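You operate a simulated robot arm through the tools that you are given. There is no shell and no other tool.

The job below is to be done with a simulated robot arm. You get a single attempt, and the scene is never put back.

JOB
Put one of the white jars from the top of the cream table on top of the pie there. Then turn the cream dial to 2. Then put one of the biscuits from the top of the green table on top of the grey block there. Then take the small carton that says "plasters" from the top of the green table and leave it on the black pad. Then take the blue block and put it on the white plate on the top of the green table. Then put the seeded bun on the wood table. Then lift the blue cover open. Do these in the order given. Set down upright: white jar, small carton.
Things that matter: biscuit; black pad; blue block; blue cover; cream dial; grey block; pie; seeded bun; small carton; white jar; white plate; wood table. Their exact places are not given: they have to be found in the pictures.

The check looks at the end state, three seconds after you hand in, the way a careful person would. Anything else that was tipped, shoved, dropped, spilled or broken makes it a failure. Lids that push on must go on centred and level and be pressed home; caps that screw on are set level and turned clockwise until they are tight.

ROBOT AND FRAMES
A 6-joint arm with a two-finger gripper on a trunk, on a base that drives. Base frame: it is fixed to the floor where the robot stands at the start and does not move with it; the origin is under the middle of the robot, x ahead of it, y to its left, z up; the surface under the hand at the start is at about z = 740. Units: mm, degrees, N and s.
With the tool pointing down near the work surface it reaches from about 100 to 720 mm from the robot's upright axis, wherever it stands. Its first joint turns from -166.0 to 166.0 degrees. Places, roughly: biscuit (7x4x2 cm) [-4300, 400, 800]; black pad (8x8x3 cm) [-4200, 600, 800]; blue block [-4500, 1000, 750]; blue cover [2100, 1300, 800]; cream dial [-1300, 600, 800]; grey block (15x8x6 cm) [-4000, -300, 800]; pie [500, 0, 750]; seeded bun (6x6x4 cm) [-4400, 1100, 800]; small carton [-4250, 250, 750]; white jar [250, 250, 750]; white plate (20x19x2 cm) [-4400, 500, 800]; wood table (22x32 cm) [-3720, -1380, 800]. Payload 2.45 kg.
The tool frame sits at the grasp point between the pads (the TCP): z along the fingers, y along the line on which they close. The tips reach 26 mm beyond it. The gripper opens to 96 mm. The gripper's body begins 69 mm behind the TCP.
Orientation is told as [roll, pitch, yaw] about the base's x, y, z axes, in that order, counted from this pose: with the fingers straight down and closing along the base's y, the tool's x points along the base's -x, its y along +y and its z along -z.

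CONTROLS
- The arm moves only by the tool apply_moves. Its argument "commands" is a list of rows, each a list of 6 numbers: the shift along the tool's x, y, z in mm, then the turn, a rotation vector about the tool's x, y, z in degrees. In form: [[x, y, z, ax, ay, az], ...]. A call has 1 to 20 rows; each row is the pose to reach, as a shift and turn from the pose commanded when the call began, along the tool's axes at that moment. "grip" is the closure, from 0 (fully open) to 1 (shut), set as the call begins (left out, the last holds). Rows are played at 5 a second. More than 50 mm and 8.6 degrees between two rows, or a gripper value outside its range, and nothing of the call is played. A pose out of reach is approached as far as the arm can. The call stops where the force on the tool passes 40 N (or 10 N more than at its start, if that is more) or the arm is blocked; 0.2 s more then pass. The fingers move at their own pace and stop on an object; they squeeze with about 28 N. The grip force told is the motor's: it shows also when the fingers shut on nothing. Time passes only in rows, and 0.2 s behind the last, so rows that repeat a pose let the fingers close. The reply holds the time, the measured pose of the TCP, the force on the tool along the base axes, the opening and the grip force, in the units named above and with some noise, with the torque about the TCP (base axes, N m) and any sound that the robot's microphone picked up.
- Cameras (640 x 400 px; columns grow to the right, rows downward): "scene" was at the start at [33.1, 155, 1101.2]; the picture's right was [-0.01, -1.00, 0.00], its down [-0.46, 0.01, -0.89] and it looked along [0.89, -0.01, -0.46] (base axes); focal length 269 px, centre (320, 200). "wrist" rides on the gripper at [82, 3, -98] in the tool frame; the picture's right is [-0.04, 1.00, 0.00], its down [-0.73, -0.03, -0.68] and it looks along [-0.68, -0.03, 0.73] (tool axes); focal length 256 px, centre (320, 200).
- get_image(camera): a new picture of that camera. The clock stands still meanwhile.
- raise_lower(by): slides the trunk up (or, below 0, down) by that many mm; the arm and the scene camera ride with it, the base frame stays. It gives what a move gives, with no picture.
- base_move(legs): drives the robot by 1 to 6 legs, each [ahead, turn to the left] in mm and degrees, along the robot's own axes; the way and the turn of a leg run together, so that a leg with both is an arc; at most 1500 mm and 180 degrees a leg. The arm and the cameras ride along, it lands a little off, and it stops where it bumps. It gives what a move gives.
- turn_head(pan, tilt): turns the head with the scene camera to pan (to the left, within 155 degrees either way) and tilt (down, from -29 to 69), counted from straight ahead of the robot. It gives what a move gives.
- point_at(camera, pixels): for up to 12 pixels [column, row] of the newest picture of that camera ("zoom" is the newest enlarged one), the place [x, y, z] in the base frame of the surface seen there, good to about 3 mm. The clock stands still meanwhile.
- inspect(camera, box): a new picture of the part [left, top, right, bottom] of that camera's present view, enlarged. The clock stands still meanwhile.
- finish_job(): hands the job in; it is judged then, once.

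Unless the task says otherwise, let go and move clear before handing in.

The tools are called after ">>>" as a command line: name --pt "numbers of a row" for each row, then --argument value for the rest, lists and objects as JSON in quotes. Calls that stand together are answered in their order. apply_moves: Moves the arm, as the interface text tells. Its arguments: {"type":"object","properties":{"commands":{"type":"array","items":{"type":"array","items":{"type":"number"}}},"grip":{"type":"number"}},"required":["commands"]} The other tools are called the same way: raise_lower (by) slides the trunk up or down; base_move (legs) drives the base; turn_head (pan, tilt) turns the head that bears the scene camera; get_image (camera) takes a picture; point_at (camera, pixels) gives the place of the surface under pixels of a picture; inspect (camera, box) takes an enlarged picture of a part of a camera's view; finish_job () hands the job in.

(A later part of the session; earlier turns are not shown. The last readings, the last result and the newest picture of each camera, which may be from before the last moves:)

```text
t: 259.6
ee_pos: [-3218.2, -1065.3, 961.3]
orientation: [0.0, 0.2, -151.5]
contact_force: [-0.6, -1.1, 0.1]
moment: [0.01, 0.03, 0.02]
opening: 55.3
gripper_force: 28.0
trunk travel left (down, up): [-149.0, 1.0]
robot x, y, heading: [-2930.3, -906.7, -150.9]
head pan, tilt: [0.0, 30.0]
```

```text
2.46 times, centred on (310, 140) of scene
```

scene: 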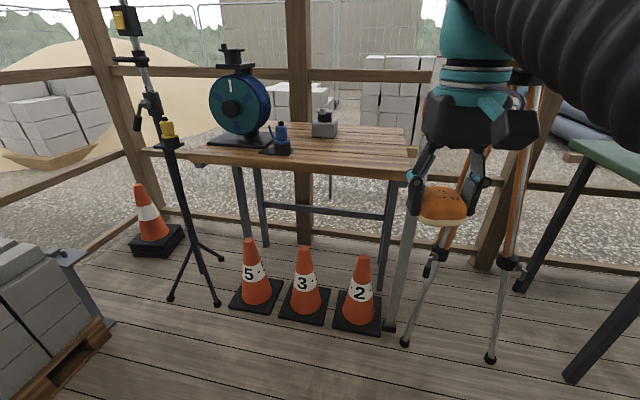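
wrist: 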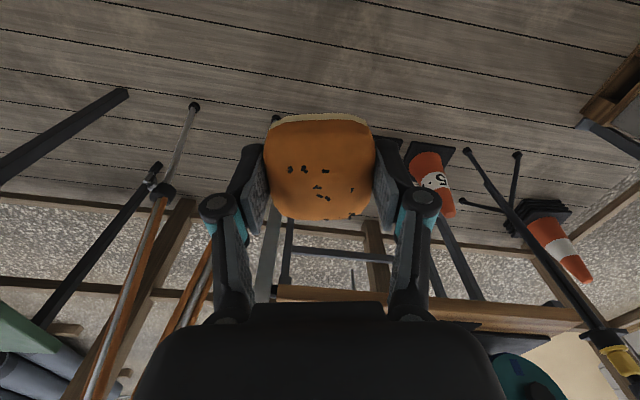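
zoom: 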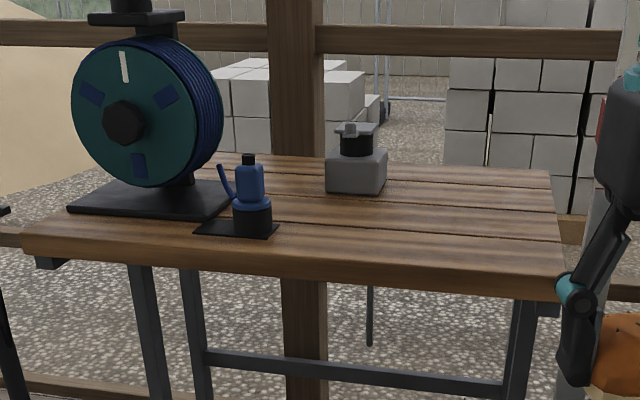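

Table near edge runs from about (-3648,-1190) to (-3554,-1501); the free area around (-3715,-1367) matches the place given. The cones sit under the front edge, so I stand 465 mm off the edge at about (-3160,-1199), facing -163°.

>>> base_move --legs '[[0, 22.7], [372, 0], [0, -35]]'

>>> get_image --camera "scene"

>>> get_image --camera "wrist"

```text
t: 264.8
ee_pos: [-3475.8, -1288.1, 960.3]
orientation: [0.0, 0.3, -164.6]
contact_force: [-0.4, 0.8, -0.5]
moment: [0.0, -0.02, 0.0]
opening: 55.2
gripper_force: 28.1
trunk travel left (down, up): [-149.0, 1.0]
robot x, y, heading: [-3158.1, -1195.0, -163.7]
head pan, tilt: [0.0, 30.0]
```

```text
taken
```

scene: 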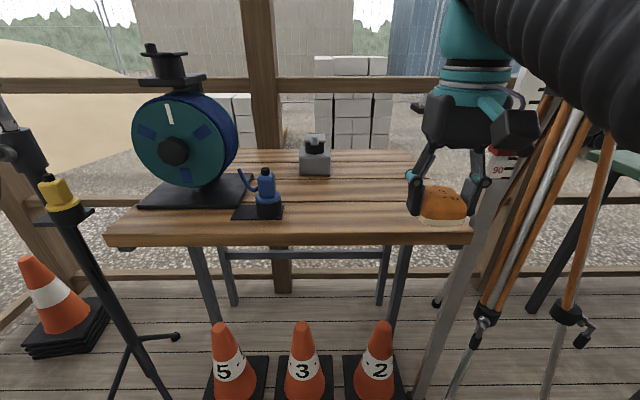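

```text
taken
```

wrist: 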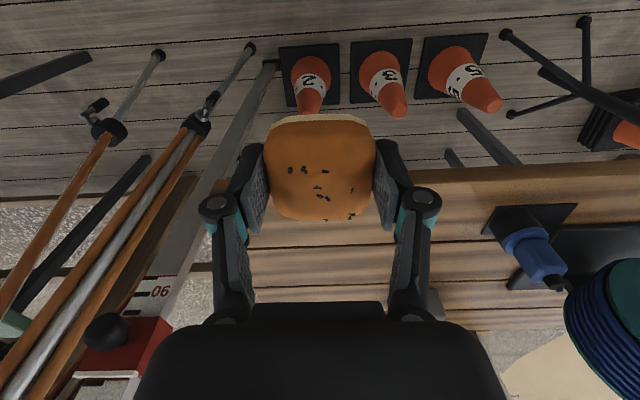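

The table's free area is around (370,195). I measure candidate spots and the nearest objects.

>>> point_at --camera "scene" --pixels '[[370, 195], [340, 205], [395, 215], [330, 235], [390, 233], [400, 165], [268, 205], [285, 218], [315, 170], [440, 300], [425, 350], [405, 380]]'

>>> point_at --camera "wrist" --pixels '[[300, 270], [350, 240], [160, 290], [225, 185], [130, 340], [300, 105], [410, 180], [500, 180]]'

```text
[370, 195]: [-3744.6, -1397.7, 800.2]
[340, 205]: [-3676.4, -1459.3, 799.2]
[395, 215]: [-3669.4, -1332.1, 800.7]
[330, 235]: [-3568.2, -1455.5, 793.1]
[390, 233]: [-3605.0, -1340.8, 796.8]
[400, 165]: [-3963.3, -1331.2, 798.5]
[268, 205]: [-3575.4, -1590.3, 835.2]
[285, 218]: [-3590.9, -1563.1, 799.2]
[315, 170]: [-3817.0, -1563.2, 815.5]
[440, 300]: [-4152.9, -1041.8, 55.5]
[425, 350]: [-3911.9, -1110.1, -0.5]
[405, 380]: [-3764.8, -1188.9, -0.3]
```

```text
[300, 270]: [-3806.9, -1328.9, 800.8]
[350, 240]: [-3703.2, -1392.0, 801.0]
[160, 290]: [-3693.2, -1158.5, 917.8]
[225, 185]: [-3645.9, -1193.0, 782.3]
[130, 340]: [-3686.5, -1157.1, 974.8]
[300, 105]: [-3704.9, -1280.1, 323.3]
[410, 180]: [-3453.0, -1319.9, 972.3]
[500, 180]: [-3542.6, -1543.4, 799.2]
```

I place the bun at about (-3715,-1385), over 200 mm from anything else on the table. I move there at z≈915 first.

>>> apply_moves --pt "-37 4 5 0 0 0" --pt "-74 9 10 0 0 0" --pt "-110 13 16 0 0 0" --pt "-147 17 24 0 0 0" --pt "-184 22 32 0 0 0" --pt "-220 26 40 0 0 0" --pt "-256 30 46 0 0 0" --pt "-256 30 46 0 0 0"

>>> get_image --camera "scene"

>>> get_image --camera "wrist"

```text
t: 266.6
ee_pos: [-3714.2, -1384.0, 914.7]
orientation: [0.1, 0.2, -164.5]
contact_force: [0.3, 0.4, 0.1]
moment: [-0.03, 0.0, -0.01]
opening: 55.2
gripper_force: 27.9
trunk travel left (down, up): [-149.0, 1.0]
robot x, y, heading: [-3159.0, -1195.2, -163.8]
head pan, tilt: [0.0, 30.0]
```

```text
taken
```

scene: 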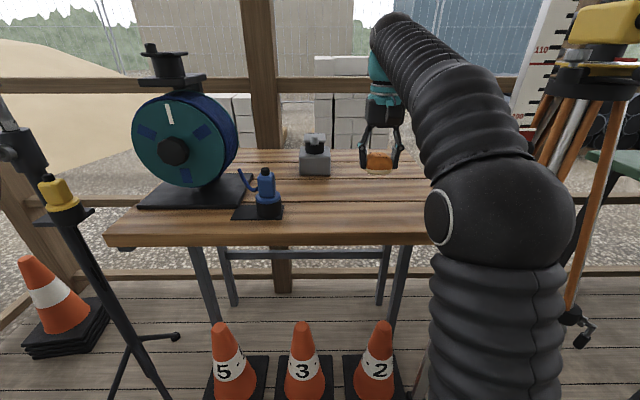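

```text
taken
```

wrist: 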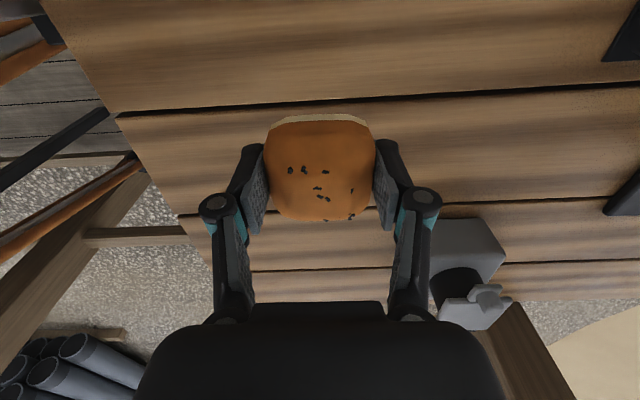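

Clear table surface beneath. I lower 74 mm to just above, then step down to contact.

>>> apply_moves --pt "0 0 15 0 0 0" --pt "0 0 30 0 0 0" --pt "0 0 45 0 0 0" --pt "0 0 60 0 0 0" --pt "0 0 72 0 0 0" --pt "0 0 75 0 0 0" --pt "0 0 75 0 0 0"

>>> apply_moves --pt "0 0 2 0 0 0" --pt "0 0 4 0 0 0" --pt "0 0 4 0 0 0"

>>> apply_moves --pt "0 0 1 0 0 0" --pt "0 0 2 0 0 0" --pt "0 0 2 0 0 0"

>>> inspect --camera "scene" --box '[320, 100, 440, 220]'

```text
t: 268.2
ee_pos: [-3715.2, -1385.2, 837.3]
orientation: [0.0, 0.2, -164.5]
contact_force: [-0.3, 0.3, -0.6]
moment: [0.01, 0.01, -0.01]
opening: 55.0
gripper_force: 28.2
trunk travel left (down, up): [-149.0, 1.0]
robot x, y, heading: [-3161.2, -1194.4, -163.8]
head pan, tilt: [0.0, 30.0]
```

```text
t: 269.0
ee_pos: [-3713.6, -1384.5, 833.8]
orientation: [0.1, 0.2, -164.5]
contact_force: [0.7, 0.2, -0.4]
moment: [0.0, 0.01, 0.04]
opening: 55.1
gripper_force: 27.9
trunk travel left (down, up): [-149.0, 1.0]
robot x, y, heading: [-3159.7, -1196.3, -163.9]
head pan, tilt: [0.0, 30.0]
```

```text
t: 269.8
ee_pos: [-3714.3, -1385.6, 832.3]
orientation: [0.0, 0.2, -164.5]
contact_force: [0.6, -0.3, -0.8]
moment: [0.0, 0.02, 0.02]
opening: 55.1
gripper_force: 28.0
trunk travel left (down, up): [-149.0, 1.0]
robot x, y, heading: [-3160.7, -1194.6, -163.8]
head pan, tilt: [0.0, 30.0]
```

```text
3.33 times, centred on (380, 160) of scene
```

zoom: 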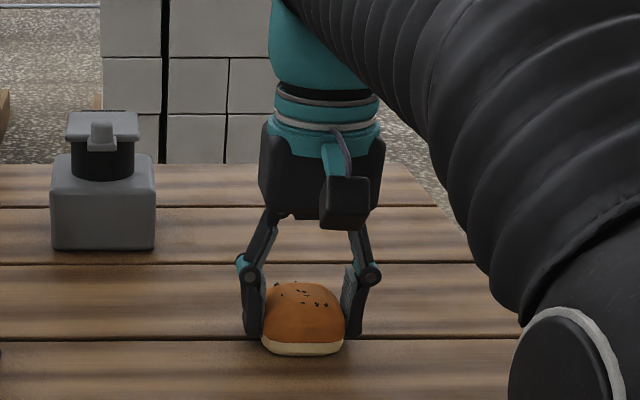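

>>> apply_moves --pt "0 0 1 0 0 0" --pt "0 0 1 0 0 0"

>>> apply_moves --pt "0 0 1 0 0 0" --pt "0 0 1 0 0 0"

>>> apply_moves --pt "0 0 1 0 0 0" --pt "0 0 1 0 0 0"

```text
t: 270.4
ee_pos: [-3713.6, -1384.0, 832.5]
orientation: [0.0, 0.2, -164.5]
contact_force: [-0.2, 0.4, 4.1]
moment: [-0.04, 0.13, 0.01]
opening: 55.1
gripper_force: 27.9
trunk travel left (down, up): [-149.0, 1.0]
robot x, y, heading: [-3162.8, -1191.3, -163.5]
head pan, tilt: [0.0, 30.0]
```

```text
t: 271.0
ee_pos: [-3715.4, -1384.3, 831.7]
orientation: [0.0, 0.0, -164.4]
contact_force: [-7.5, -5.5, 20.9]
moment: [-0.08, 0.12, -0.02]
opening: 55.4
gripper_force: 28.2
trunk travel left (down, up): [-149.0, 1.0]
robot x, y, heading: [-3163.5, -1192.8, -163.7]
head pan, tilt: [0.0, 30.0]
```

```text
t: 271.6
ee_pos: [-3713.0, -1384.2, 830.1]
orientation: [0.0, 0.1, -164.5]
contact_force: [-3.4, -3.2, 21.9]
moment: [-0.13, 0.08, 0.02]
opening: 55.3
gripper_force: 28.0
trunk travel left (down, up): [-149.0, 1.0]
robot x, y, heading: [-3161.0, -1193.8, -163.8]
head pan, tilt: [0.0, 30.0]
```

The bun is down on the wood (about 21 N). I ease off and open the fingers, then rise.

>>> apply_moves --pt "0 0 -1.5 0 0 0" --pt "0 0 -1.5 0 0 0"

>>> apply_moves --pt "0 0 0 0 0 0" --pt "0 0 0 0 0 0" --pt "0 0 0 0 0 0" --grip 0.1

>>> apply_moves --pt "0 0 -10 0 0 0" --pt "0 0 -30 0 0 0" --pt "0 0 -55 0 0 0" --pt "0 0 -85 0 0 0" --pt "0 0 -85 0 0 0"

>>> get_image --camera "wrist"

>>> inspect --camera "scene" --box '[320, 100, 440, 220]'

```text
t: 272.2
ee_pos: [-3713.7, -1384.1, 829.6]
orientation: [-0.1, 0.3, -164.5]
contact_force: [0.5, -0.5, 6.1]
moment: [-0.09, 0.14, -0.02]
opening: 55.2
gripper_force: 28.2
trunk travel left (down, up): [-149.0, 1.0]
robot x, y, heading: [-3164.4, -1196.3, -164.1]
head pan, tilt: [0.0, 30.0]
```

```text
t: 273.0
ee_pos: [-3714.5, -1384.7, 830.7]
orientation: [0.0, 0.2, -164.5]
contact_force: [0.0, -0.3, 0.3]
moment: [-0.01, 0.0, -0.01]
opening: 86.3
gripper_force: 0.2
trunk travel left (down, up): [-149.0, 1.0]
robot x, y, heading: [-3159.2, -1193.3, -164.1]
head pan, tilt: [0.0, 30.0]
```

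```text
t: 274.2
ee_pos: [-3714.0, -1387.1, 915.8]
orientation: [0.1, 0.2, -164.6]
contact_force: [-0.2, -0.9, 0.2]
moment: [0.02, 0.0, 0.02]
opening: 86.2
gripper_force: 0.0
trunk travel left (down, up): [-149.0, 1.0]
robot x, y, heading: [-3162.7, -1196.4, -163.9]
head pan, tilt: [0.0, 30.0]
```

```text
taken
```

wrist: 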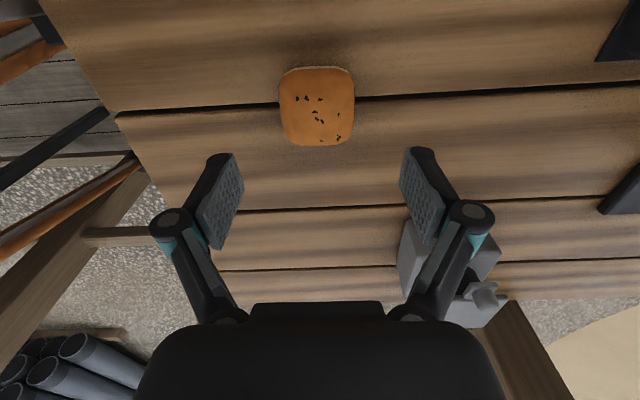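

```text
3.33 times, centred on (380, 160) of scene
```

zoom: 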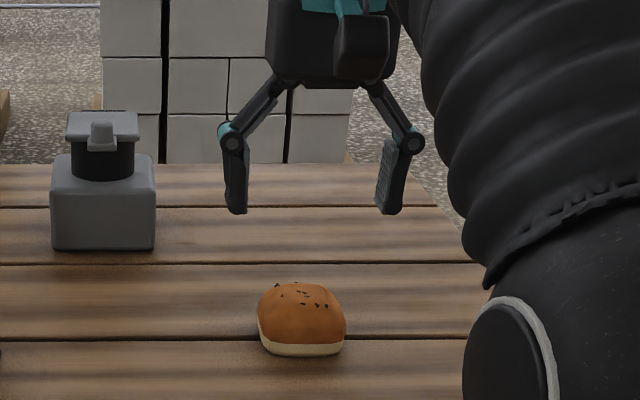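

The bun rests on the wood table. Last comes the blue cover, inside at about (2100,1300). I draw the arm in and drive back to the doorway.

>>> apply_moves --pt "38 -4 -6 0 0 0" --pt "76 -8 -12 0 0 0" --pt "114 -13 -18 0 0 0" --pt "152 -17 -24 0 0 0" --pt "190 -21 -30 0 0 0" --pt "228 -26 -36 0 0 0" --pt "265 -30 -45 0 0 0" --pt "265 -30 -45 0 0 0" --grip 0

>>> turn_head --pan 150 --tilt 20

>>> get_image --camera "scene"

```text
t: 276.0
ee_pos: [-3467.4, -1285.8, 962.7]
orientation: [0.0, 0.3, -164.5]
contact_force: [-0.1, -0.1, -0.5]
moment: [0.01, -0.01, -0.03]
opening: 96.1
gripper_force: 0.0
trunk travel left (down, up): [-149.0, 1.0]
robot x, y, heading: [-3165.1, -1198.0, -163.7]
head pan, tilt: [0.0, 30.0]
```

```text
t: 278.3
ee_pos: [-3467.5, -1285.9, 962.6]
orientation: [0.1, 0.2, -164.6]
contact_force: [-0.2, -0.2, -1.0]
moment: [0.01, 0.0, 0.02]
opening: 96.0
gripper_force: 0.1
trunk travel left (down, up): [-149.0, 1.0]
robot x, y, heading: [-3159.9, -1197.3, -163.9]
head pan, tilt: [150.0, 20.0]
```

```text
taken
```

scene: 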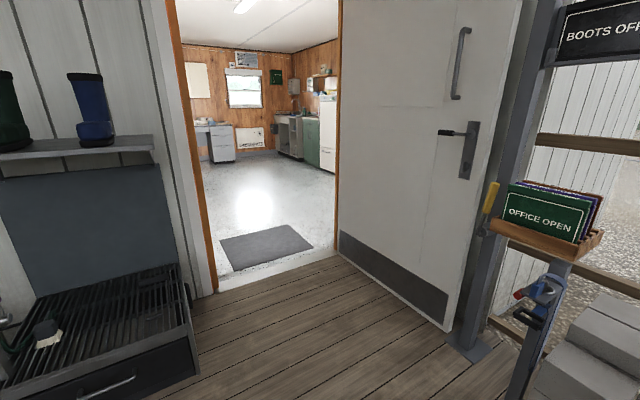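

The doorway is visible with the door leaf at right and the boot-wash box at left. I measure the narrow points before driving through.

>>> point_at --camera "scene" --pixels '[[470, 355], [440, 325], [340, 255], [215, 290], [195, 370], [190, 300], [510, 390], [265, 245], [335, 245]]'

```text
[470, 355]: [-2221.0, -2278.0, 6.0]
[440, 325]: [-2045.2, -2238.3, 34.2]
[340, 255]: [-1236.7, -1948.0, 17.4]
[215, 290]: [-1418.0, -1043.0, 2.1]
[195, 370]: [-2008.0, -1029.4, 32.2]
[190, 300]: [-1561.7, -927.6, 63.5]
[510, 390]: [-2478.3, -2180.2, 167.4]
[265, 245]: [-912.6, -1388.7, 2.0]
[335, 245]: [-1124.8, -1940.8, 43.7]
```

I drive to the deck spot in line with the doorway's middle (about (-2248,-1757)), turn to face inward (16°), and check alignment.

>>> base_move --legs '[[0, 132.3], [1070, 0], [0, 47.8]]'

>>> turn_head --pan 0 --tilt 30

>>> get_image --camera "scene"

```text
t: 291.5
ee_pos: [-1952.2, -1691.5, 962.2]
orientation: [0.0, 0.1, 14.6]
contact_force: [-1.0, 1.3, 0.3]
moment: [0.0, -0.02, 0.0]
opening: 96.0
gripper_force: 0.1
trunk travel left (down, up): [-149.0, 1.0]
robot x, y, heading: [-2263.4, -1777.9, 15.0]
head pan, tilt: [150.0, 20.0]
```

```text
t: 293.8
ee_pos: [-1952.5, -1690.9, 962.0]
orientation: [-0.1, 0.2, 14.4]
contact_force: [0.5, 0.6, -0.3]
moment: [0.03, -0.02, 0.03]
opening: 96.0
gripper_force: 0.1
trunk travel left (down, up): [-149.0, 1.0]
robot x, y, heading: [-2260.1, -1776.1, 15.2]
head pan, tilt: [0.0, 30.0]
```

```text
taken
```

scene: 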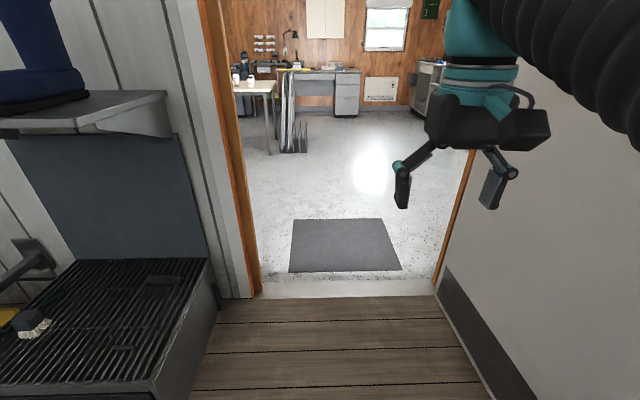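

I'm centred in the passage (l≈1075 between 609 and 1539). I correct 1.5° and drive through into the room.

>>> base_move --legs '[[0, 1.5], [1500, 0], [450, 0]]'

>>> turn_head --pan 25 --tilt 15

>>> get_image --camera "scene"

```text
t: 303.8
ee_pos: [-125.0, -1124.6, 964.2]
orientation: [0.0, 0.3, 16.5]
contact_force: [0.2, -0.3, 0.0]
moment: [0.03, 0.03, -0.01]
opening: 96.1
gripper_force: 0.0
trunk travel left (down, up): [-149.0, 1.0]
robot x, y, heading: [-429.0, -1223.8, 17.0]
head pan, tilt: [0.0, 30.0]
```

```text
t: 304.6
ee_pos: [-126.6, -1125.1, 963.2]
orientation: [-0.1, 0.3, 16.5]
contact_force: [0.0, 0.1, 0.0]
moment: [-0.04, 0.0, 0.0]
opening: 95.9
gripper_force: 0.0
trunk travel left (down, up): [-149.0, 1.0]
robot x, y, heading: [-429.8, -1223.3, 16.9]
head pan, tilt: [25.0, 15.0]
```

```text
taken
```

scene: 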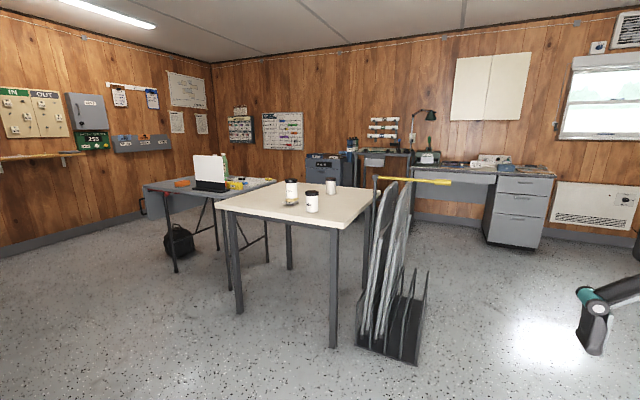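

I'm inside. The blue cover should appear near (306,154), at the grey-blue cabinet by the far wall. I zoom there.

>>> inspect --camera "scene" --box '[270, 120, 470, 220]'

>>> point_at --camera "scene" --pixels '[[325, 160], [345, 178], [310, 158], [400, 165], [355, 345], [425, 345], [335, 345], [240, 310], [420, 230], [270, 235], [390, 215]]'

```text
3.20 times, centred on (370, 170) of scene
```

zoom: 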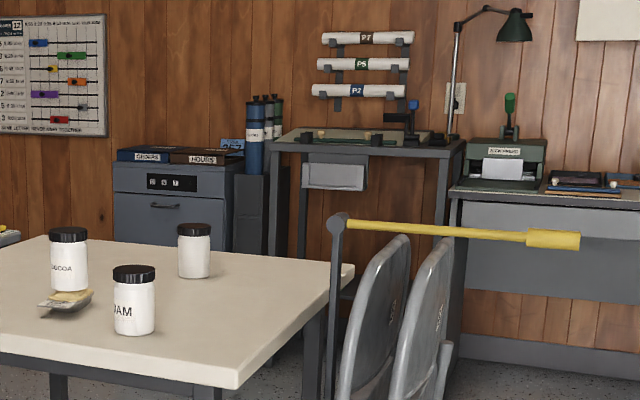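

```text
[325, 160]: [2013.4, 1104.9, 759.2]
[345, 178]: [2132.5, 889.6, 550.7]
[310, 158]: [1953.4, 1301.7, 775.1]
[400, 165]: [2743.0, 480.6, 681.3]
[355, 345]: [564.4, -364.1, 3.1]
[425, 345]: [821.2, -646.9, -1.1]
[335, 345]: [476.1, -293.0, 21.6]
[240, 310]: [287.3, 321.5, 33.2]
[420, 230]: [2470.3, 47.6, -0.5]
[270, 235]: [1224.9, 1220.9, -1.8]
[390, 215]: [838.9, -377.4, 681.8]
```

The blue cover is likely the blue binder "ORDERS"-like item on the cabinet top. I drive round the right side of the cream table and the chair rack (which reaches about (821,-647)), first to (665,-1212), then to (1747,-638).

>>> base_move --legs '[[0, -16.3], [1095, 0], [0, 27.4], [1225, 0], [0, 78]]'

>>> turn_head --pan -20 --tilt 20

>>> get_image --camera "scene"

>>> turn_head --pan 20 --tilt 25

>>> get_image --camera "scene"

```text
t: 321.8
ee_pos: [1648.4, -312.1, 963.0]
orientation: [0.0, 0.2, 106.9]
contact_force: [0.4, -0.9, -0.9]
moment: [-0.02, 0.0, -0.01]
opening: 95.8
gripper_force: 0.0
trunk travel left (down, up): [-149.0, 1.0]
robot x, y, heading: [1749.4, -614.5, 107.4]
head pan, tilt: [25.0, 15.0]
```

```text
t: 322.9
ee_pos: [1649.9, -313.5, 962.9]
orientation: [0.1, 0.2, 106.9]
contact_force: [-0.3, 0.0, 0.0]
moment: [0.0, -0.01, 0.02]
opening: 95.8
gripper_force: 0.0
trunk travel left (down, up): [-149.0, 1.0]
robot x, y, heading: [1743.1, -616.8, 107.1]
head pan, tilt: [-20.0, 20.0]
```

```text
taken
```

scene: 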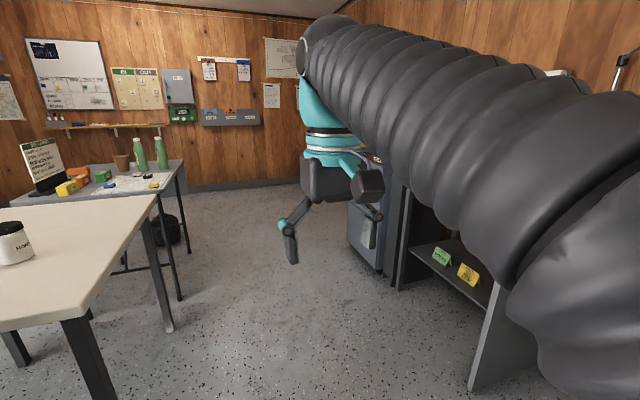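

```text
t: 324.0
ee_pos: [1648.4, -313.0, 962.9]
orientation: [0.1, 0.1, 106.9]
contact_force: [-0.6, 0.4, -0.8]
moment: [0.0, 0.01, 0.01]
opening: 96.1
gripper_force: 0.0
trunk travel left (down, up): [-149.0, 1.0]
robot x, y, heading: [1747.4, -613.3, 107.1]
head pan, tilt: [20.0, 25.0]
```

```text
taken
```

scene: 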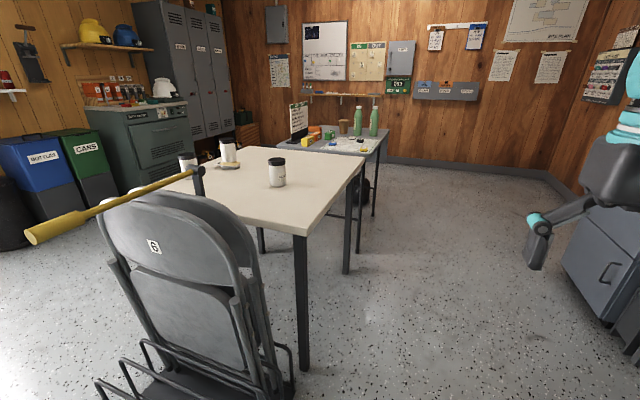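

There's a corridor between the cream table and the cabinets. I measure its limits.

>>> point_at --camera "scene" --pixels '[[303, 368], [346, 270], [309, 232], [365, 165], [565, 262], [612, 315], [600, 215], [630, 340], [290, 395], [240, 395], [388, 130]]'

```text
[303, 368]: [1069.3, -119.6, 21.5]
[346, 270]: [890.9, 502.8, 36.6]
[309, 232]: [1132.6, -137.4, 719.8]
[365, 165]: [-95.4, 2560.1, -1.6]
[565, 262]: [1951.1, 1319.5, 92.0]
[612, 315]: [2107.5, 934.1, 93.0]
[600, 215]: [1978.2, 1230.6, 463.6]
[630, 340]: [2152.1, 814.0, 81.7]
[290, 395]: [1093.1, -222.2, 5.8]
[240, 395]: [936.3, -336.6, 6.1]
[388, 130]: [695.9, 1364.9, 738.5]
```

The corridor is about 1.2 m wide between the table (o'≈1050) and the cabinet front (o'≈2240). I drive up it to in front of the cabinet and turn to face it.

>>> base_move --legs '[[0, -9.3], [848, 0], [848, 0], [0, -81.4]]'

>>> turn_head --pan 0 --tilt 30

>>> get_image --camera "scene"

>>> get_image --camera "wrist"

```text
t: 336.8
ee_pos: [1785.2, 1153.3, 962.2]
orientation: [0.0, 0.1, 16.4]
contact_force: [0.4, -0.5, 0.8]
moment: [-0.01, -0.01, 0.0]
opening: 96.2
gripper_force: 0.1
trunk travel left (down, up): [-149.0, 1.0]
robot x, y, heading: [1479.7, 1060.0, 16.8]
head pan, tilt: [20.0, 25.0]
```

```text
t: 337.6
ee_pos: [1784.2, 1152.7, 963.4]
orientation: [0.0, 0.3, 16.4]
contact_force: [-0.4, -0.9, -0.3]
moment: [0.01, 0.01, 0.0]
opening: 96.0
gripper_force: 0.1
trunk travel left (down, up): [-149.0, 1.0]
robot x, y, heading: [1479.8, 1060.3, 16.9]
head pan, tilt: [0.0, 30.0]
```

```text
taken
```

scene: 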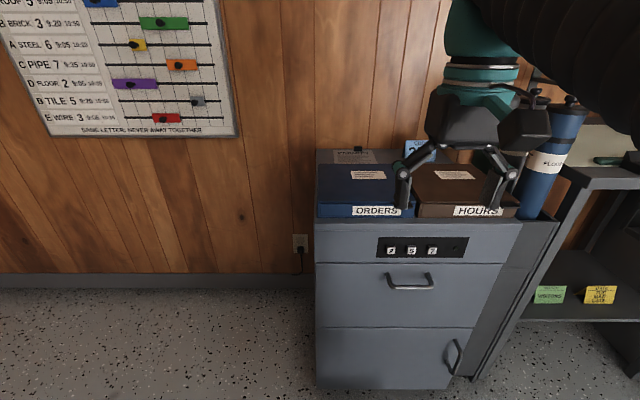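

```text
taken
```

wrist: 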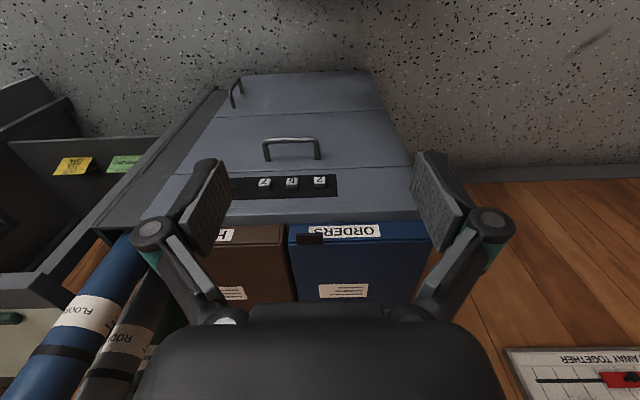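

On the cabinet lie box files: "ORDERS" (blue cover) at (365,190) and "HOURS" (brown) at (463,190). I zoom in on the blue one.

>>> inspect --camera "scene" --box '[300, 130, 460, 230]'

>>> inspect --camera "wrist" --box '[180, 160, 480, 310]'

```text
4.00 times, centred on (380, 180) of scene
```

zoom: 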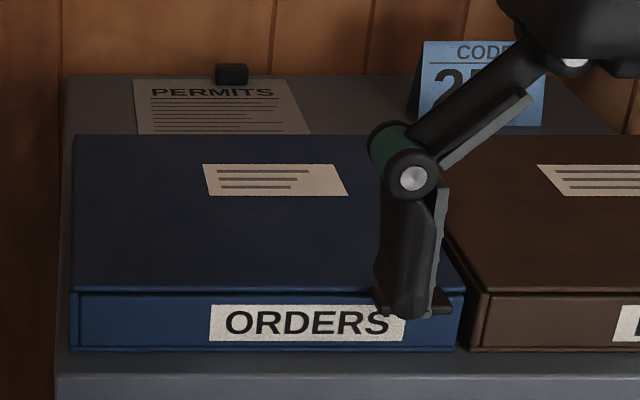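

```text
2.13 times, centred on (330, 235) of wrist
```

zoom: 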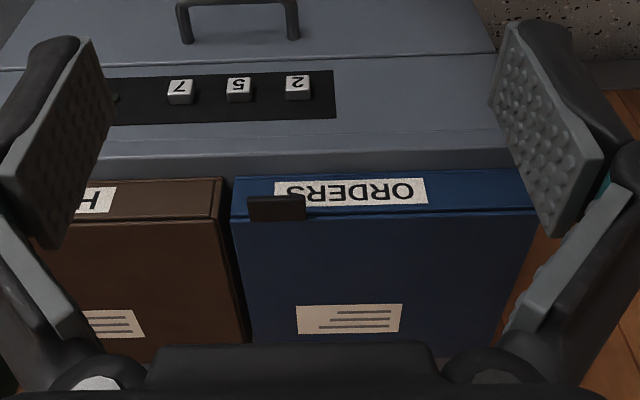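

The blue box file has a black pull tab at its front edge, right side (wrist zoom (277,207)). I move the hand back and aside to see the cover and tab fully.

>>> apply_moves --pt "20 -30 0 0 0 0" --pt "40 -60 0 0 0 0" --pt "60 -90 0 0 0 0" --pt "70 -120 0 0 0 0" --pt "70 -150 0 0 0 0" --pt "70 -150 0 0 0 0"

>>> get_image --camera "scene"

>>> inspect --camera "scene" --box '[300, 130, 460, 230]'

```text
t: 339.0
ee_pos: [1758.6, 989.5, 963.9]
orientation: [-0.1, 0.2, 16.3]
contact_force: [0.7, 0.0, 0.0]
moment: [0.03, 0.01, -0.01]
opening: 95.9
gripper_force: 0.1
trunk travel left (down, up): [-149.0, 1.0]
robot x, y, heading: [1478.3, 1057.6, 16.7]
head pan, tilt: [0.0, 30.0]
```

```text
taken
```

scene: 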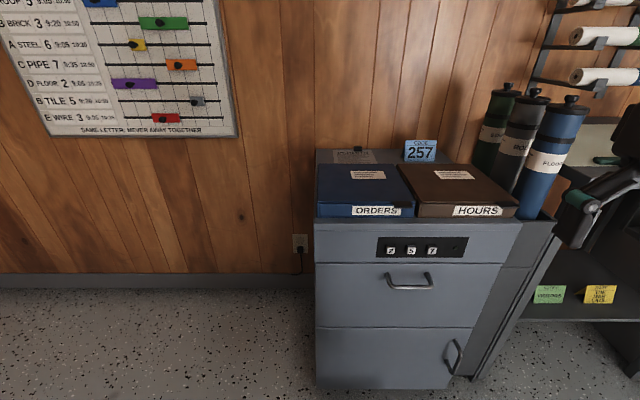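

```text
4.00 times, centred on (380, 180) of scene
```

zoom: 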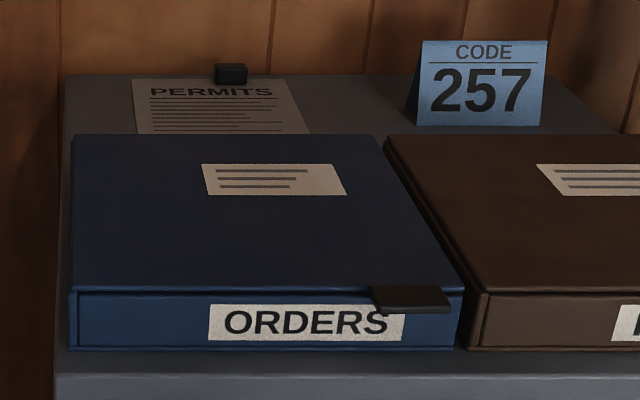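

The black tab sticks out of the cover's front edge at zoom (370–452, 285–313). I measure the cover, tab and neighbours, and then look closer to find where the hinge is.

>>> point_at --camera "zoom" --pixels '[[80, 142], [78, 280], [378, 140], [458, 282], [410, 295], [380, 292], [445, 296], [410, 310], [270, 320], [270, 345], [270, 365], [235, 75]]'

>>> point_at --camera "scene" --pixels '[[420, 160], [345, 157], [460, 190], [505, 190], [318, 225], [400, 225], [290, 150], [505, 90], [535, 120]]'

```text
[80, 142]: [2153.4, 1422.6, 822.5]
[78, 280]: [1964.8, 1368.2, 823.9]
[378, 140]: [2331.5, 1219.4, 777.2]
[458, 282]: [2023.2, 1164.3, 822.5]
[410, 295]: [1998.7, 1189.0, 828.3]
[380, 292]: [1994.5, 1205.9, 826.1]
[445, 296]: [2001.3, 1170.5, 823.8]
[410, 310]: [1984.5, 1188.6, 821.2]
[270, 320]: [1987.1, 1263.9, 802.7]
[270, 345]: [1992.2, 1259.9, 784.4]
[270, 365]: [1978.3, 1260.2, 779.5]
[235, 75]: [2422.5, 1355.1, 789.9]
```

```text
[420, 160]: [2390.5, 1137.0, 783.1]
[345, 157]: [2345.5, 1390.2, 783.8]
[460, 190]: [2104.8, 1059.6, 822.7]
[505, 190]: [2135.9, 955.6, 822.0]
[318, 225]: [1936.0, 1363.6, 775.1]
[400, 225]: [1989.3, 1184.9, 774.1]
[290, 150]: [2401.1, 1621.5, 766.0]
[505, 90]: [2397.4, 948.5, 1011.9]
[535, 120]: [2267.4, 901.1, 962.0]
```

The cover spans about 212 mm across (from the right edge near (2023,1164) to the left near (1965,1368)) at z≈823, with the tab at (1999,1189). I bring the wrist camera over it to find the hinge line.

>>> apply_moves --pt "-26 28 0 0 0 0" --pt "-53 57 0 0 0 0" --pt "-79 86 0 0 0 0" --pt "-106 114 0 0 0 0" --pt "-132 143 0 0 0 0" --pt "-159 171 0 0 0 0" --pt "-185 200 0 0 0 0" --pt "-185 200 0 0 0 0"

>>> get_image --camera "wrist"

>>> get_image --camera "scene"

```text
t: 340.8
ee_pos: [1880.5, 1234.8, 961.9]
orientation: [0.0, 0.1, 16.4]
contact_force: [-0.2, -0.6, 0.3]
moment: [0.05, -0.01, 0.03]
opening: 96.0
gripper_force: 0.1
trunk travel left (down, up): [-149.0, 1.0]
robot x, y, heading: [1481.8, 1058.8, 16.9]
head pan, tilt: [0.0, 30.0]
```

```text
taken
```

wrist: 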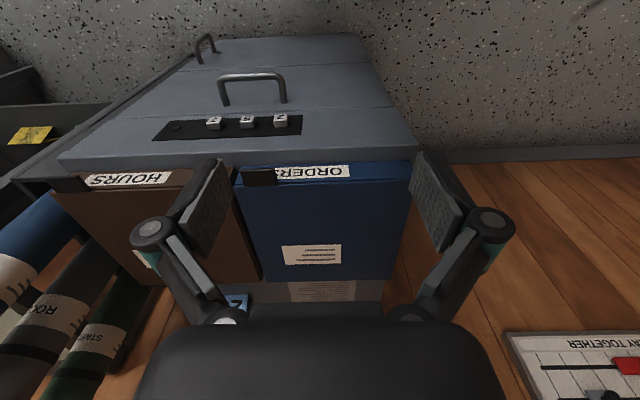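

```text
taken
```

scene: 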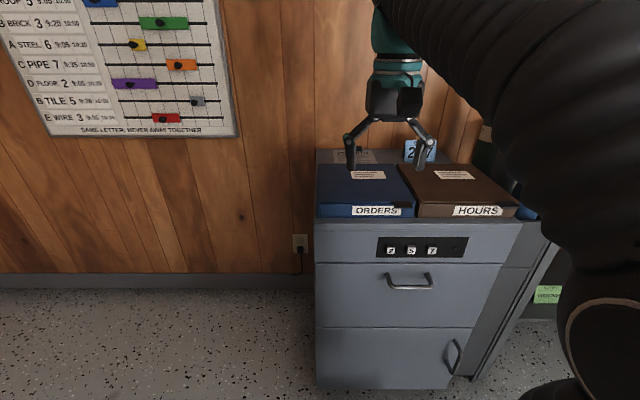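

>>> inspect --camera "wrist" --box '[220, 150, 440, 300]'

>>> point_at --camera "wrist" --pixels '[[245, 195], [255, 275], [408, 180], [390, 275], [320, 278], [260, 178], [335, 184], [412, 230], [400, 165], [243, 170]]'

```text
2.67 times, centred on (330, 225) of wrist
```

zoom: 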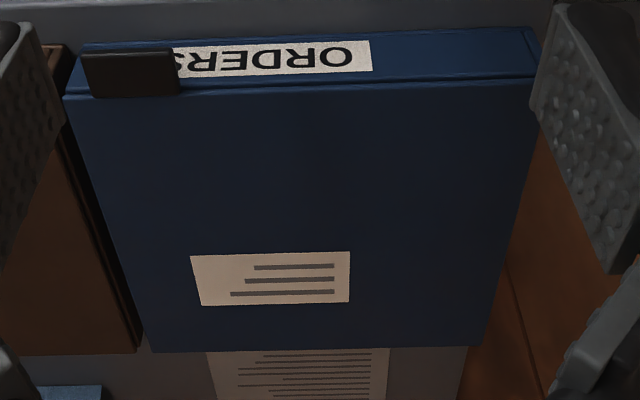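

```text
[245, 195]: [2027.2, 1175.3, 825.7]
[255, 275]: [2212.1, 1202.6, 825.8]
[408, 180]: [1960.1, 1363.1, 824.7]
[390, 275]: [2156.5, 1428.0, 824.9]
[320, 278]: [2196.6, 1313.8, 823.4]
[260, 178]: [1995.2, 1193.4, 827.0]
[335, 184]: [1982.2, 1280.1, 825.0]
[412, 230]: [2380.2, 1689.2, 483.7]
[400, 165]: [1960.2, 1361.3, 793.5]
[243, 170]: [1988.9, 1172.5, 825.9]
```

I look more closely at both ends of the blue file's front for signs of the hinge.

>>> inspect --camera "scene" --box '[310, 190, 360, 225]'

>>> inspect --camera "scene" --box '[385, 190, 435, 225]'

>>> inspect --camera "scene" --box '[310, 150, 430, 222]'

```text
11.43 times, centred on (335, 208) of scene
```

zoom: 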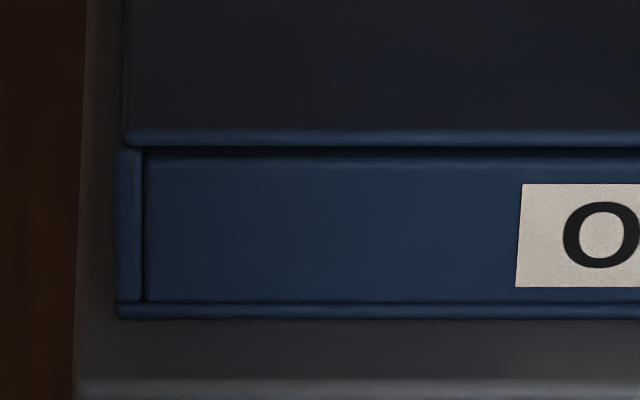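

```text
11.43 times, centred on (410, 208) of scene
```

zoom: 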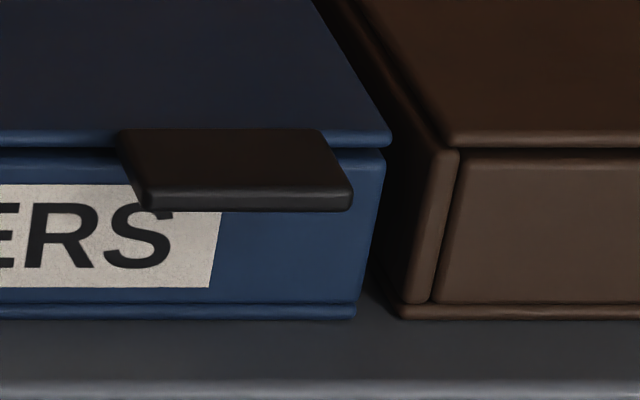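

```text
5.33 times, centred on (370, 186) of scene
```

zoom: 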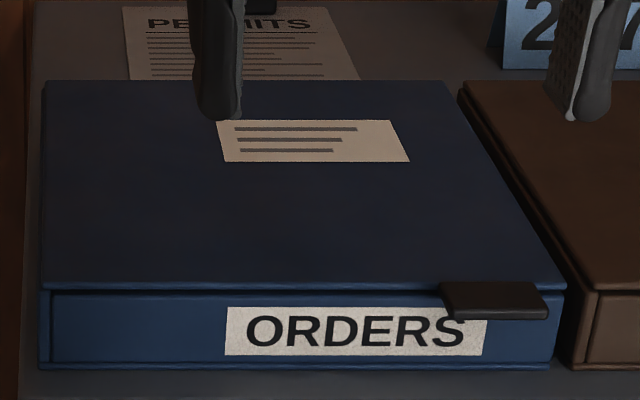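

The front shows a separate spine strip only at the left end (zoom (130,220)), so the cover is hinged along its left edge like a book, with the tab at the free right side. Plan: approach with the tool level and the fingers closing vertically on the tab, then swing it up and over to the left about the hinge. First I draw back and give myself 60 mm more room.

>>> apply_moves --pt "25 -19 0 0 0 0" --pt "50 -38 0 0 0 0" --pt "75 -57 0 0 0 0" --pt "100 -76 0 0 0 0" --pt "100 -76 0 0 0 0"

>>> base_move --legs '[[-60, 0]]'

>>> apply_moves --pt "-12 0 0 0 -7.5 0" --pt "-24 0 0 0 -15 0" --pt "-36 0 5 0 -22.5 0" --pt "-48 0 10 0 -30 0" --pt "-60 0 20 0 -37.5 0" --pt "-72 0 30 0 -45 0" --pt "-84 0 40 0 -52.5 0" --pt "-96 0 50 0 -60 0" --pt "-108 0 60 0 -67.5 0" --pt "-120 0 70 0 -75 0" --pt "-130 0 80 0 -82.5 0" --pt "-140 0 90 0 -90 0" --pt "-140 0 90 0 -90 0"

>>> get_image --camera "scene"

```text
t: 342.0
ee_pos: [1805.4, 1134.2, 961.4]
orientation: [-0.1, 0.2, 16.5]
contact_force: [0.4, -0.2, 0.1]
moment: [-0.04, 0.0, -0.02]
opening: 96.1
gripper_force: 0.0
trunk travel left (down, up): [-149.0, 1.0]
robot x, y, heading: [1478.2, 1059.6, 16.7]
head pan, tilt: [0.0, 30.0]
```

```text
t: 343.0
ee_pos: [1747.0, 1115.7, 962.1]
orientation: [0.0, 0.2, 16.5]
contact_force: [1.0, 0.1, 0.3]
moment: [0.0, -0.02, 0.0]
opening: 96.1
gripper_force: 0.0
trunk travel left (down, up): [-149.0, 1.0]
robot x, y, heading: [1419.2, 1040.8, 16.8]
head pan, tilt: [0.0, 30.0]
```

```text
t: 346.0
ee_pos: [1871.8, 1179.8, 859.0]
orientation: [-73.1, -79.0, 97.0]
contact_force: [1.4, 0.1, -0.4]
moment: [-0.02, -0.02, 0.01]
opening: 96.0
gripper_force: 0.0
out of reach, approached as far as the arm can: row 10, 11, 12
trunk travel left (down, up): [-149.0, 1.0]
robot x, y, heading: [1424.5, 1040.0, 16.8]
head pan, tilt: [0.0, 30.0]
stopped in row 13: the arm was blocked; the commanded pose is now the measured one
```

```text
taken
```

scene: 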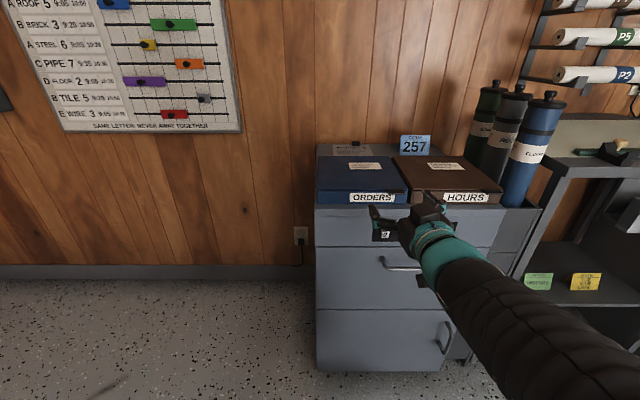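

The wrist ran into alignment trouble: hand and forearm came in line (tool heading ≈24°, rolled ≈10° off), which blocked it. I tilt the tool back down 30° to come out of that posture and check that it follows.

>>> apply_moves --pt "0 0 -5 0 7.5 0" --pt "0 0 -10 0 15 0" --pt "0 0 -15 0 22.5 0" --pt "0 0 -20 0 30 0" --pt "0 0 -20 0 30 0"

>>> get_image --camera "scene"

```text
t: 347.2
ee_pos: [1853.1, 1172.7, 860.6]
orientation: [-17.3, -55.6, 38.7]
contact_force: [0.4, -1.5, -0.1]
moment: [0.03, 0.01, 0.12]
opening: 96.0
gripper_force: 0.0
out of reach, approached as far as the arm can: row 2, 3
trunk travel left (down, up): [-149.0, 1.0]
robot x, y, heading: [1424.2, 1039.9, 16.8]
head pan, tilt: [0.0, 30.0]
```

```text
taken
```

scene: 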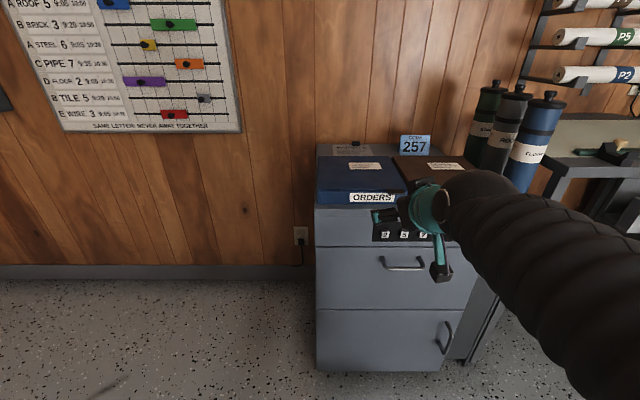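

The arm follows again (tool now pointing forward and 33° down). New approach: keep the tool yawed about 20° to the right of the forearm line so the wrist never straightens, fingers closed, and push the tab up from below along its arc using only translations. I turn the tool to nearly level, 20° right.

>>> apply_moves --pt "0 0 0 4.64 -4.86 3.68" --pt "0 0 0 9.28 -9.72 7.36" --pt "0 0 0 13.92 -14.58 11.04" --pt "0 0 0 18.56 -19.44 14.72" --pt "0 0 0 23.2 -24.3 18.4" --pt "0 0 0 23.2 -24.3 18.4" --grip 1

>>> get_image --camera "scene"

>>> get_image --camera "wrist"

```text
t: 348.6
ee_pos: [1854.0, 1170.9, 860.9]
orientation: [-7.2, -84.4, 3.6]
contact_force: [0.2, -0.5, 0.4]
moment: [0.03, 0.0, 0.02]
opening: 0.0
gripper_force: 28.3
trunk travel left (down, up): [-149.0, 1.0]
robot x, y, heading: [1421.1, 1037.5, 16.9]
head pan, tilt: [0.0, 30.0]
```

```text
taken
```

scene: 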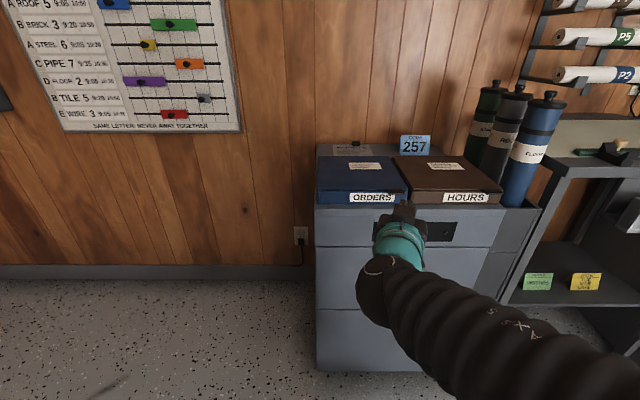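

```text
taken
```

wrist: 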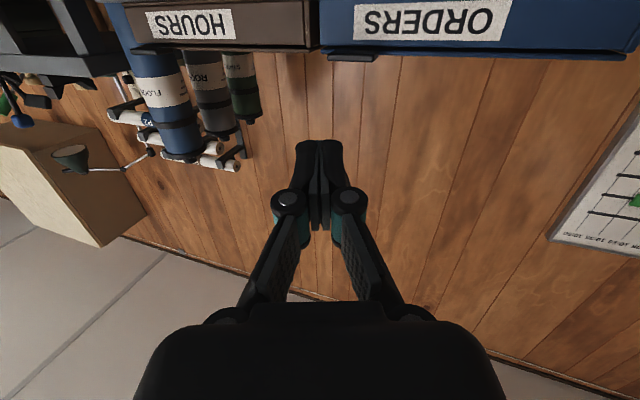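

The tool is now nearly level and yawed 20° right, with no warning. The tab is visible from below at (353,57) in the wrist view; I measure it and the cover edge from both cameras.

>>> inspect --camera "wrist" --box '[300, 0, 460, 100]'

>>> point_at --camera "wrist" --pixels '[[332, 57], [374, 57], [353, 54], [353, 60], [400, 50], [330, 40], [600, 53], [320, 20]]'

>>> inspect --camera "scene" --box '[310, 140, 430, 230]'

```text
4.00 times, centred on (380, 50) of wrist
```

zoom: 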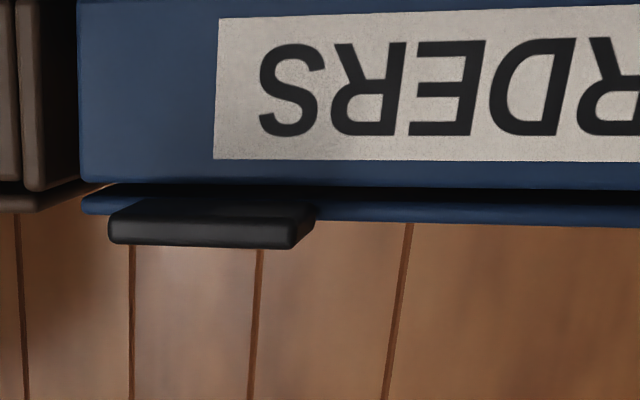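

```text
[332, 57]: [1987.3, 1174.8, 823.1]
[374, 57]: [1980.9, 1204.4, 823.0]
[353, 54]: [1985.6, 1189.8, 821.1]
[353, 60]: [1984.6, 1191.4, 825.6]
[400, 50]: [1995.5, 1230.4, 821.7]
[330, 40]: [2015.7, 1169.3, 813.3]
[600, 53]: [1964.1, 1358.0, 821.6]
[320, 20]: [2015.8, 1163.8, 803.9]
```

```text
4.44 times, centred on (370, 185) of scene
```

zoom: 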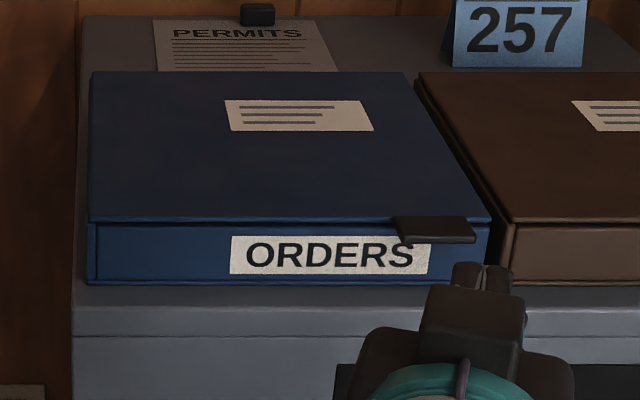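

The tab spans l' 563–600 at z 819.5–827 and sticks out about 22 mm (front edge at o'≈2239). I check the drawer handle and panel below, because the wrist camera will hang 82 mm lower there.

>>> point_at --camera "scene" --pixels '[[385, 262], [400, 270], [418, 268], [400, 222], [340, 222], [345, 240], [370, 238], [340, 258]]'

```text
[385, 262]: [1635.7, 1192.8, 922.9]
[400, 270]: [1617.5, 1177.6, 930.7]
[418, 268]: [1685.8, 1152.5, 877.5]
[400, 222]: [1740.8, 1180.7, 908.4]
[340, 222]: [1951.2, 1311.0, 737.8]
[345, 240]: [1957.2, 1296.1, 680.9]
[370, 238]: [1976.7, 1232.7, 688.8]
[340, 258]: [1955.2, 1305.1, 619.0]
```

The front face is at o'≈2242 and the handle lies lower, so the hand stays clear. I lower to z≈803, then move forward until the tip is just before the tab.

>>> apply_moves --pt "20 0 2 0 0 0" --pt "40 0 4 0 0 0" --pt "57.7 0.7 5.6 0 0 0" --pt "57.7 0.7 5.6 0 0 0"

>>> get_image --camera "wrist"

>>> inspect --camera "scene" --box '[310, 140, 450, 260]'

```text
t: 349.6
ee_pos: [1861.7, 1180.6, 814.9]
orientation: [-7.2, -84.2, 3.5]
contact_force: [0.0, 0.3, 0.3]
moment: [0.0, 0.01, 0.01]
opening: 0.0
gripper_force: 27.0
out of reach, approached as far as the arm can: row 2, 3, 4
trunk travel left (down, up): [-149.0, 1.0]
robot x, y, heading: [1420.7, 1039.6, 16.8]
head pan, tilt: [0.0, 30.0]
```

```text
taken
```

wrist: 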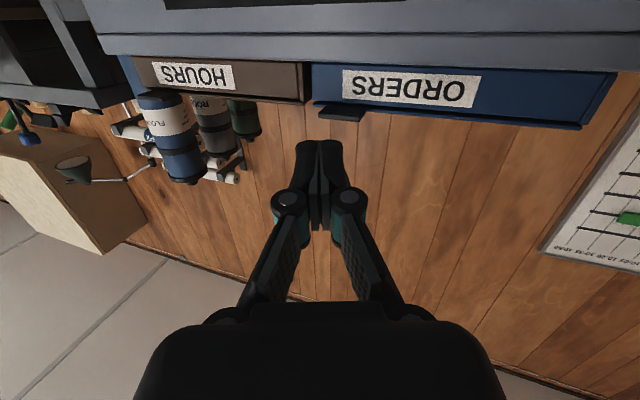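

```text
3.33 times, centred on (380, 200) of scene
```

zoom: 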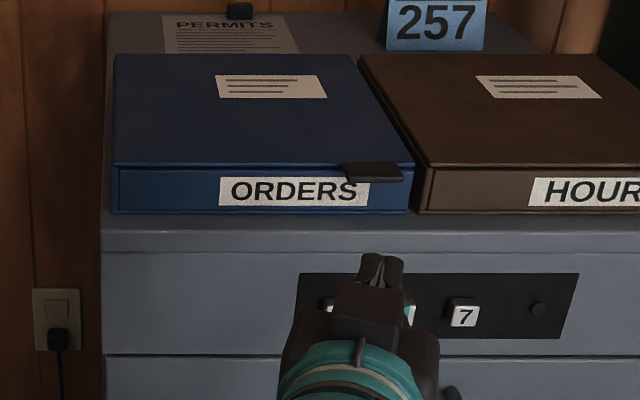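

The arm says this is too low/close for it with the trunk raised. I lower the trunk 60 mm (the hand is 95 mm in front of the cabinet, so it's clear) and bring the hand back up to z≈803.

>>> raise_lower --by -60

>>> apply_moves --pt "-16 0 0 0 0 0" --pt "-32 0 0 0 0 0" --pt "-48 0 0 0 0 0" --pt "-48 0 0 0 0 0"

```text
t: 350.6
ee_pos: [1862.1, 1180.0, 755.2]
orientation: [-7.2, -84.3, 3.5]
contact_force: [0.1, 0.0, 0.5]
moment: [0.01, 0.04, 0.0]
opening: 0.0
gripper_force: 27.9
trunk travel left (down, up): [-89.0, 61.0]
robot x, y, heading: [1421.5, 1040.0, 16.8]
head pan, tilt: [0.0, 30.0]
```

```text
t: 351.6
ee_pos: [1865.8, 1179.4, 801.9]
orientation: [-7.1, -84.3, 3.4]
contact_force: [-1.0, 0.7, 0.5]
moment: [0.01, -0.01, -0.02]
opening: 0.0
gripper_force: 28.1
trunk travel left (down, up): [-89.0, 61.0]
robot x, y, heading: [1419.3, 1043.0, 16.9]
head pan, tilt: [0.0, 30.0]
```

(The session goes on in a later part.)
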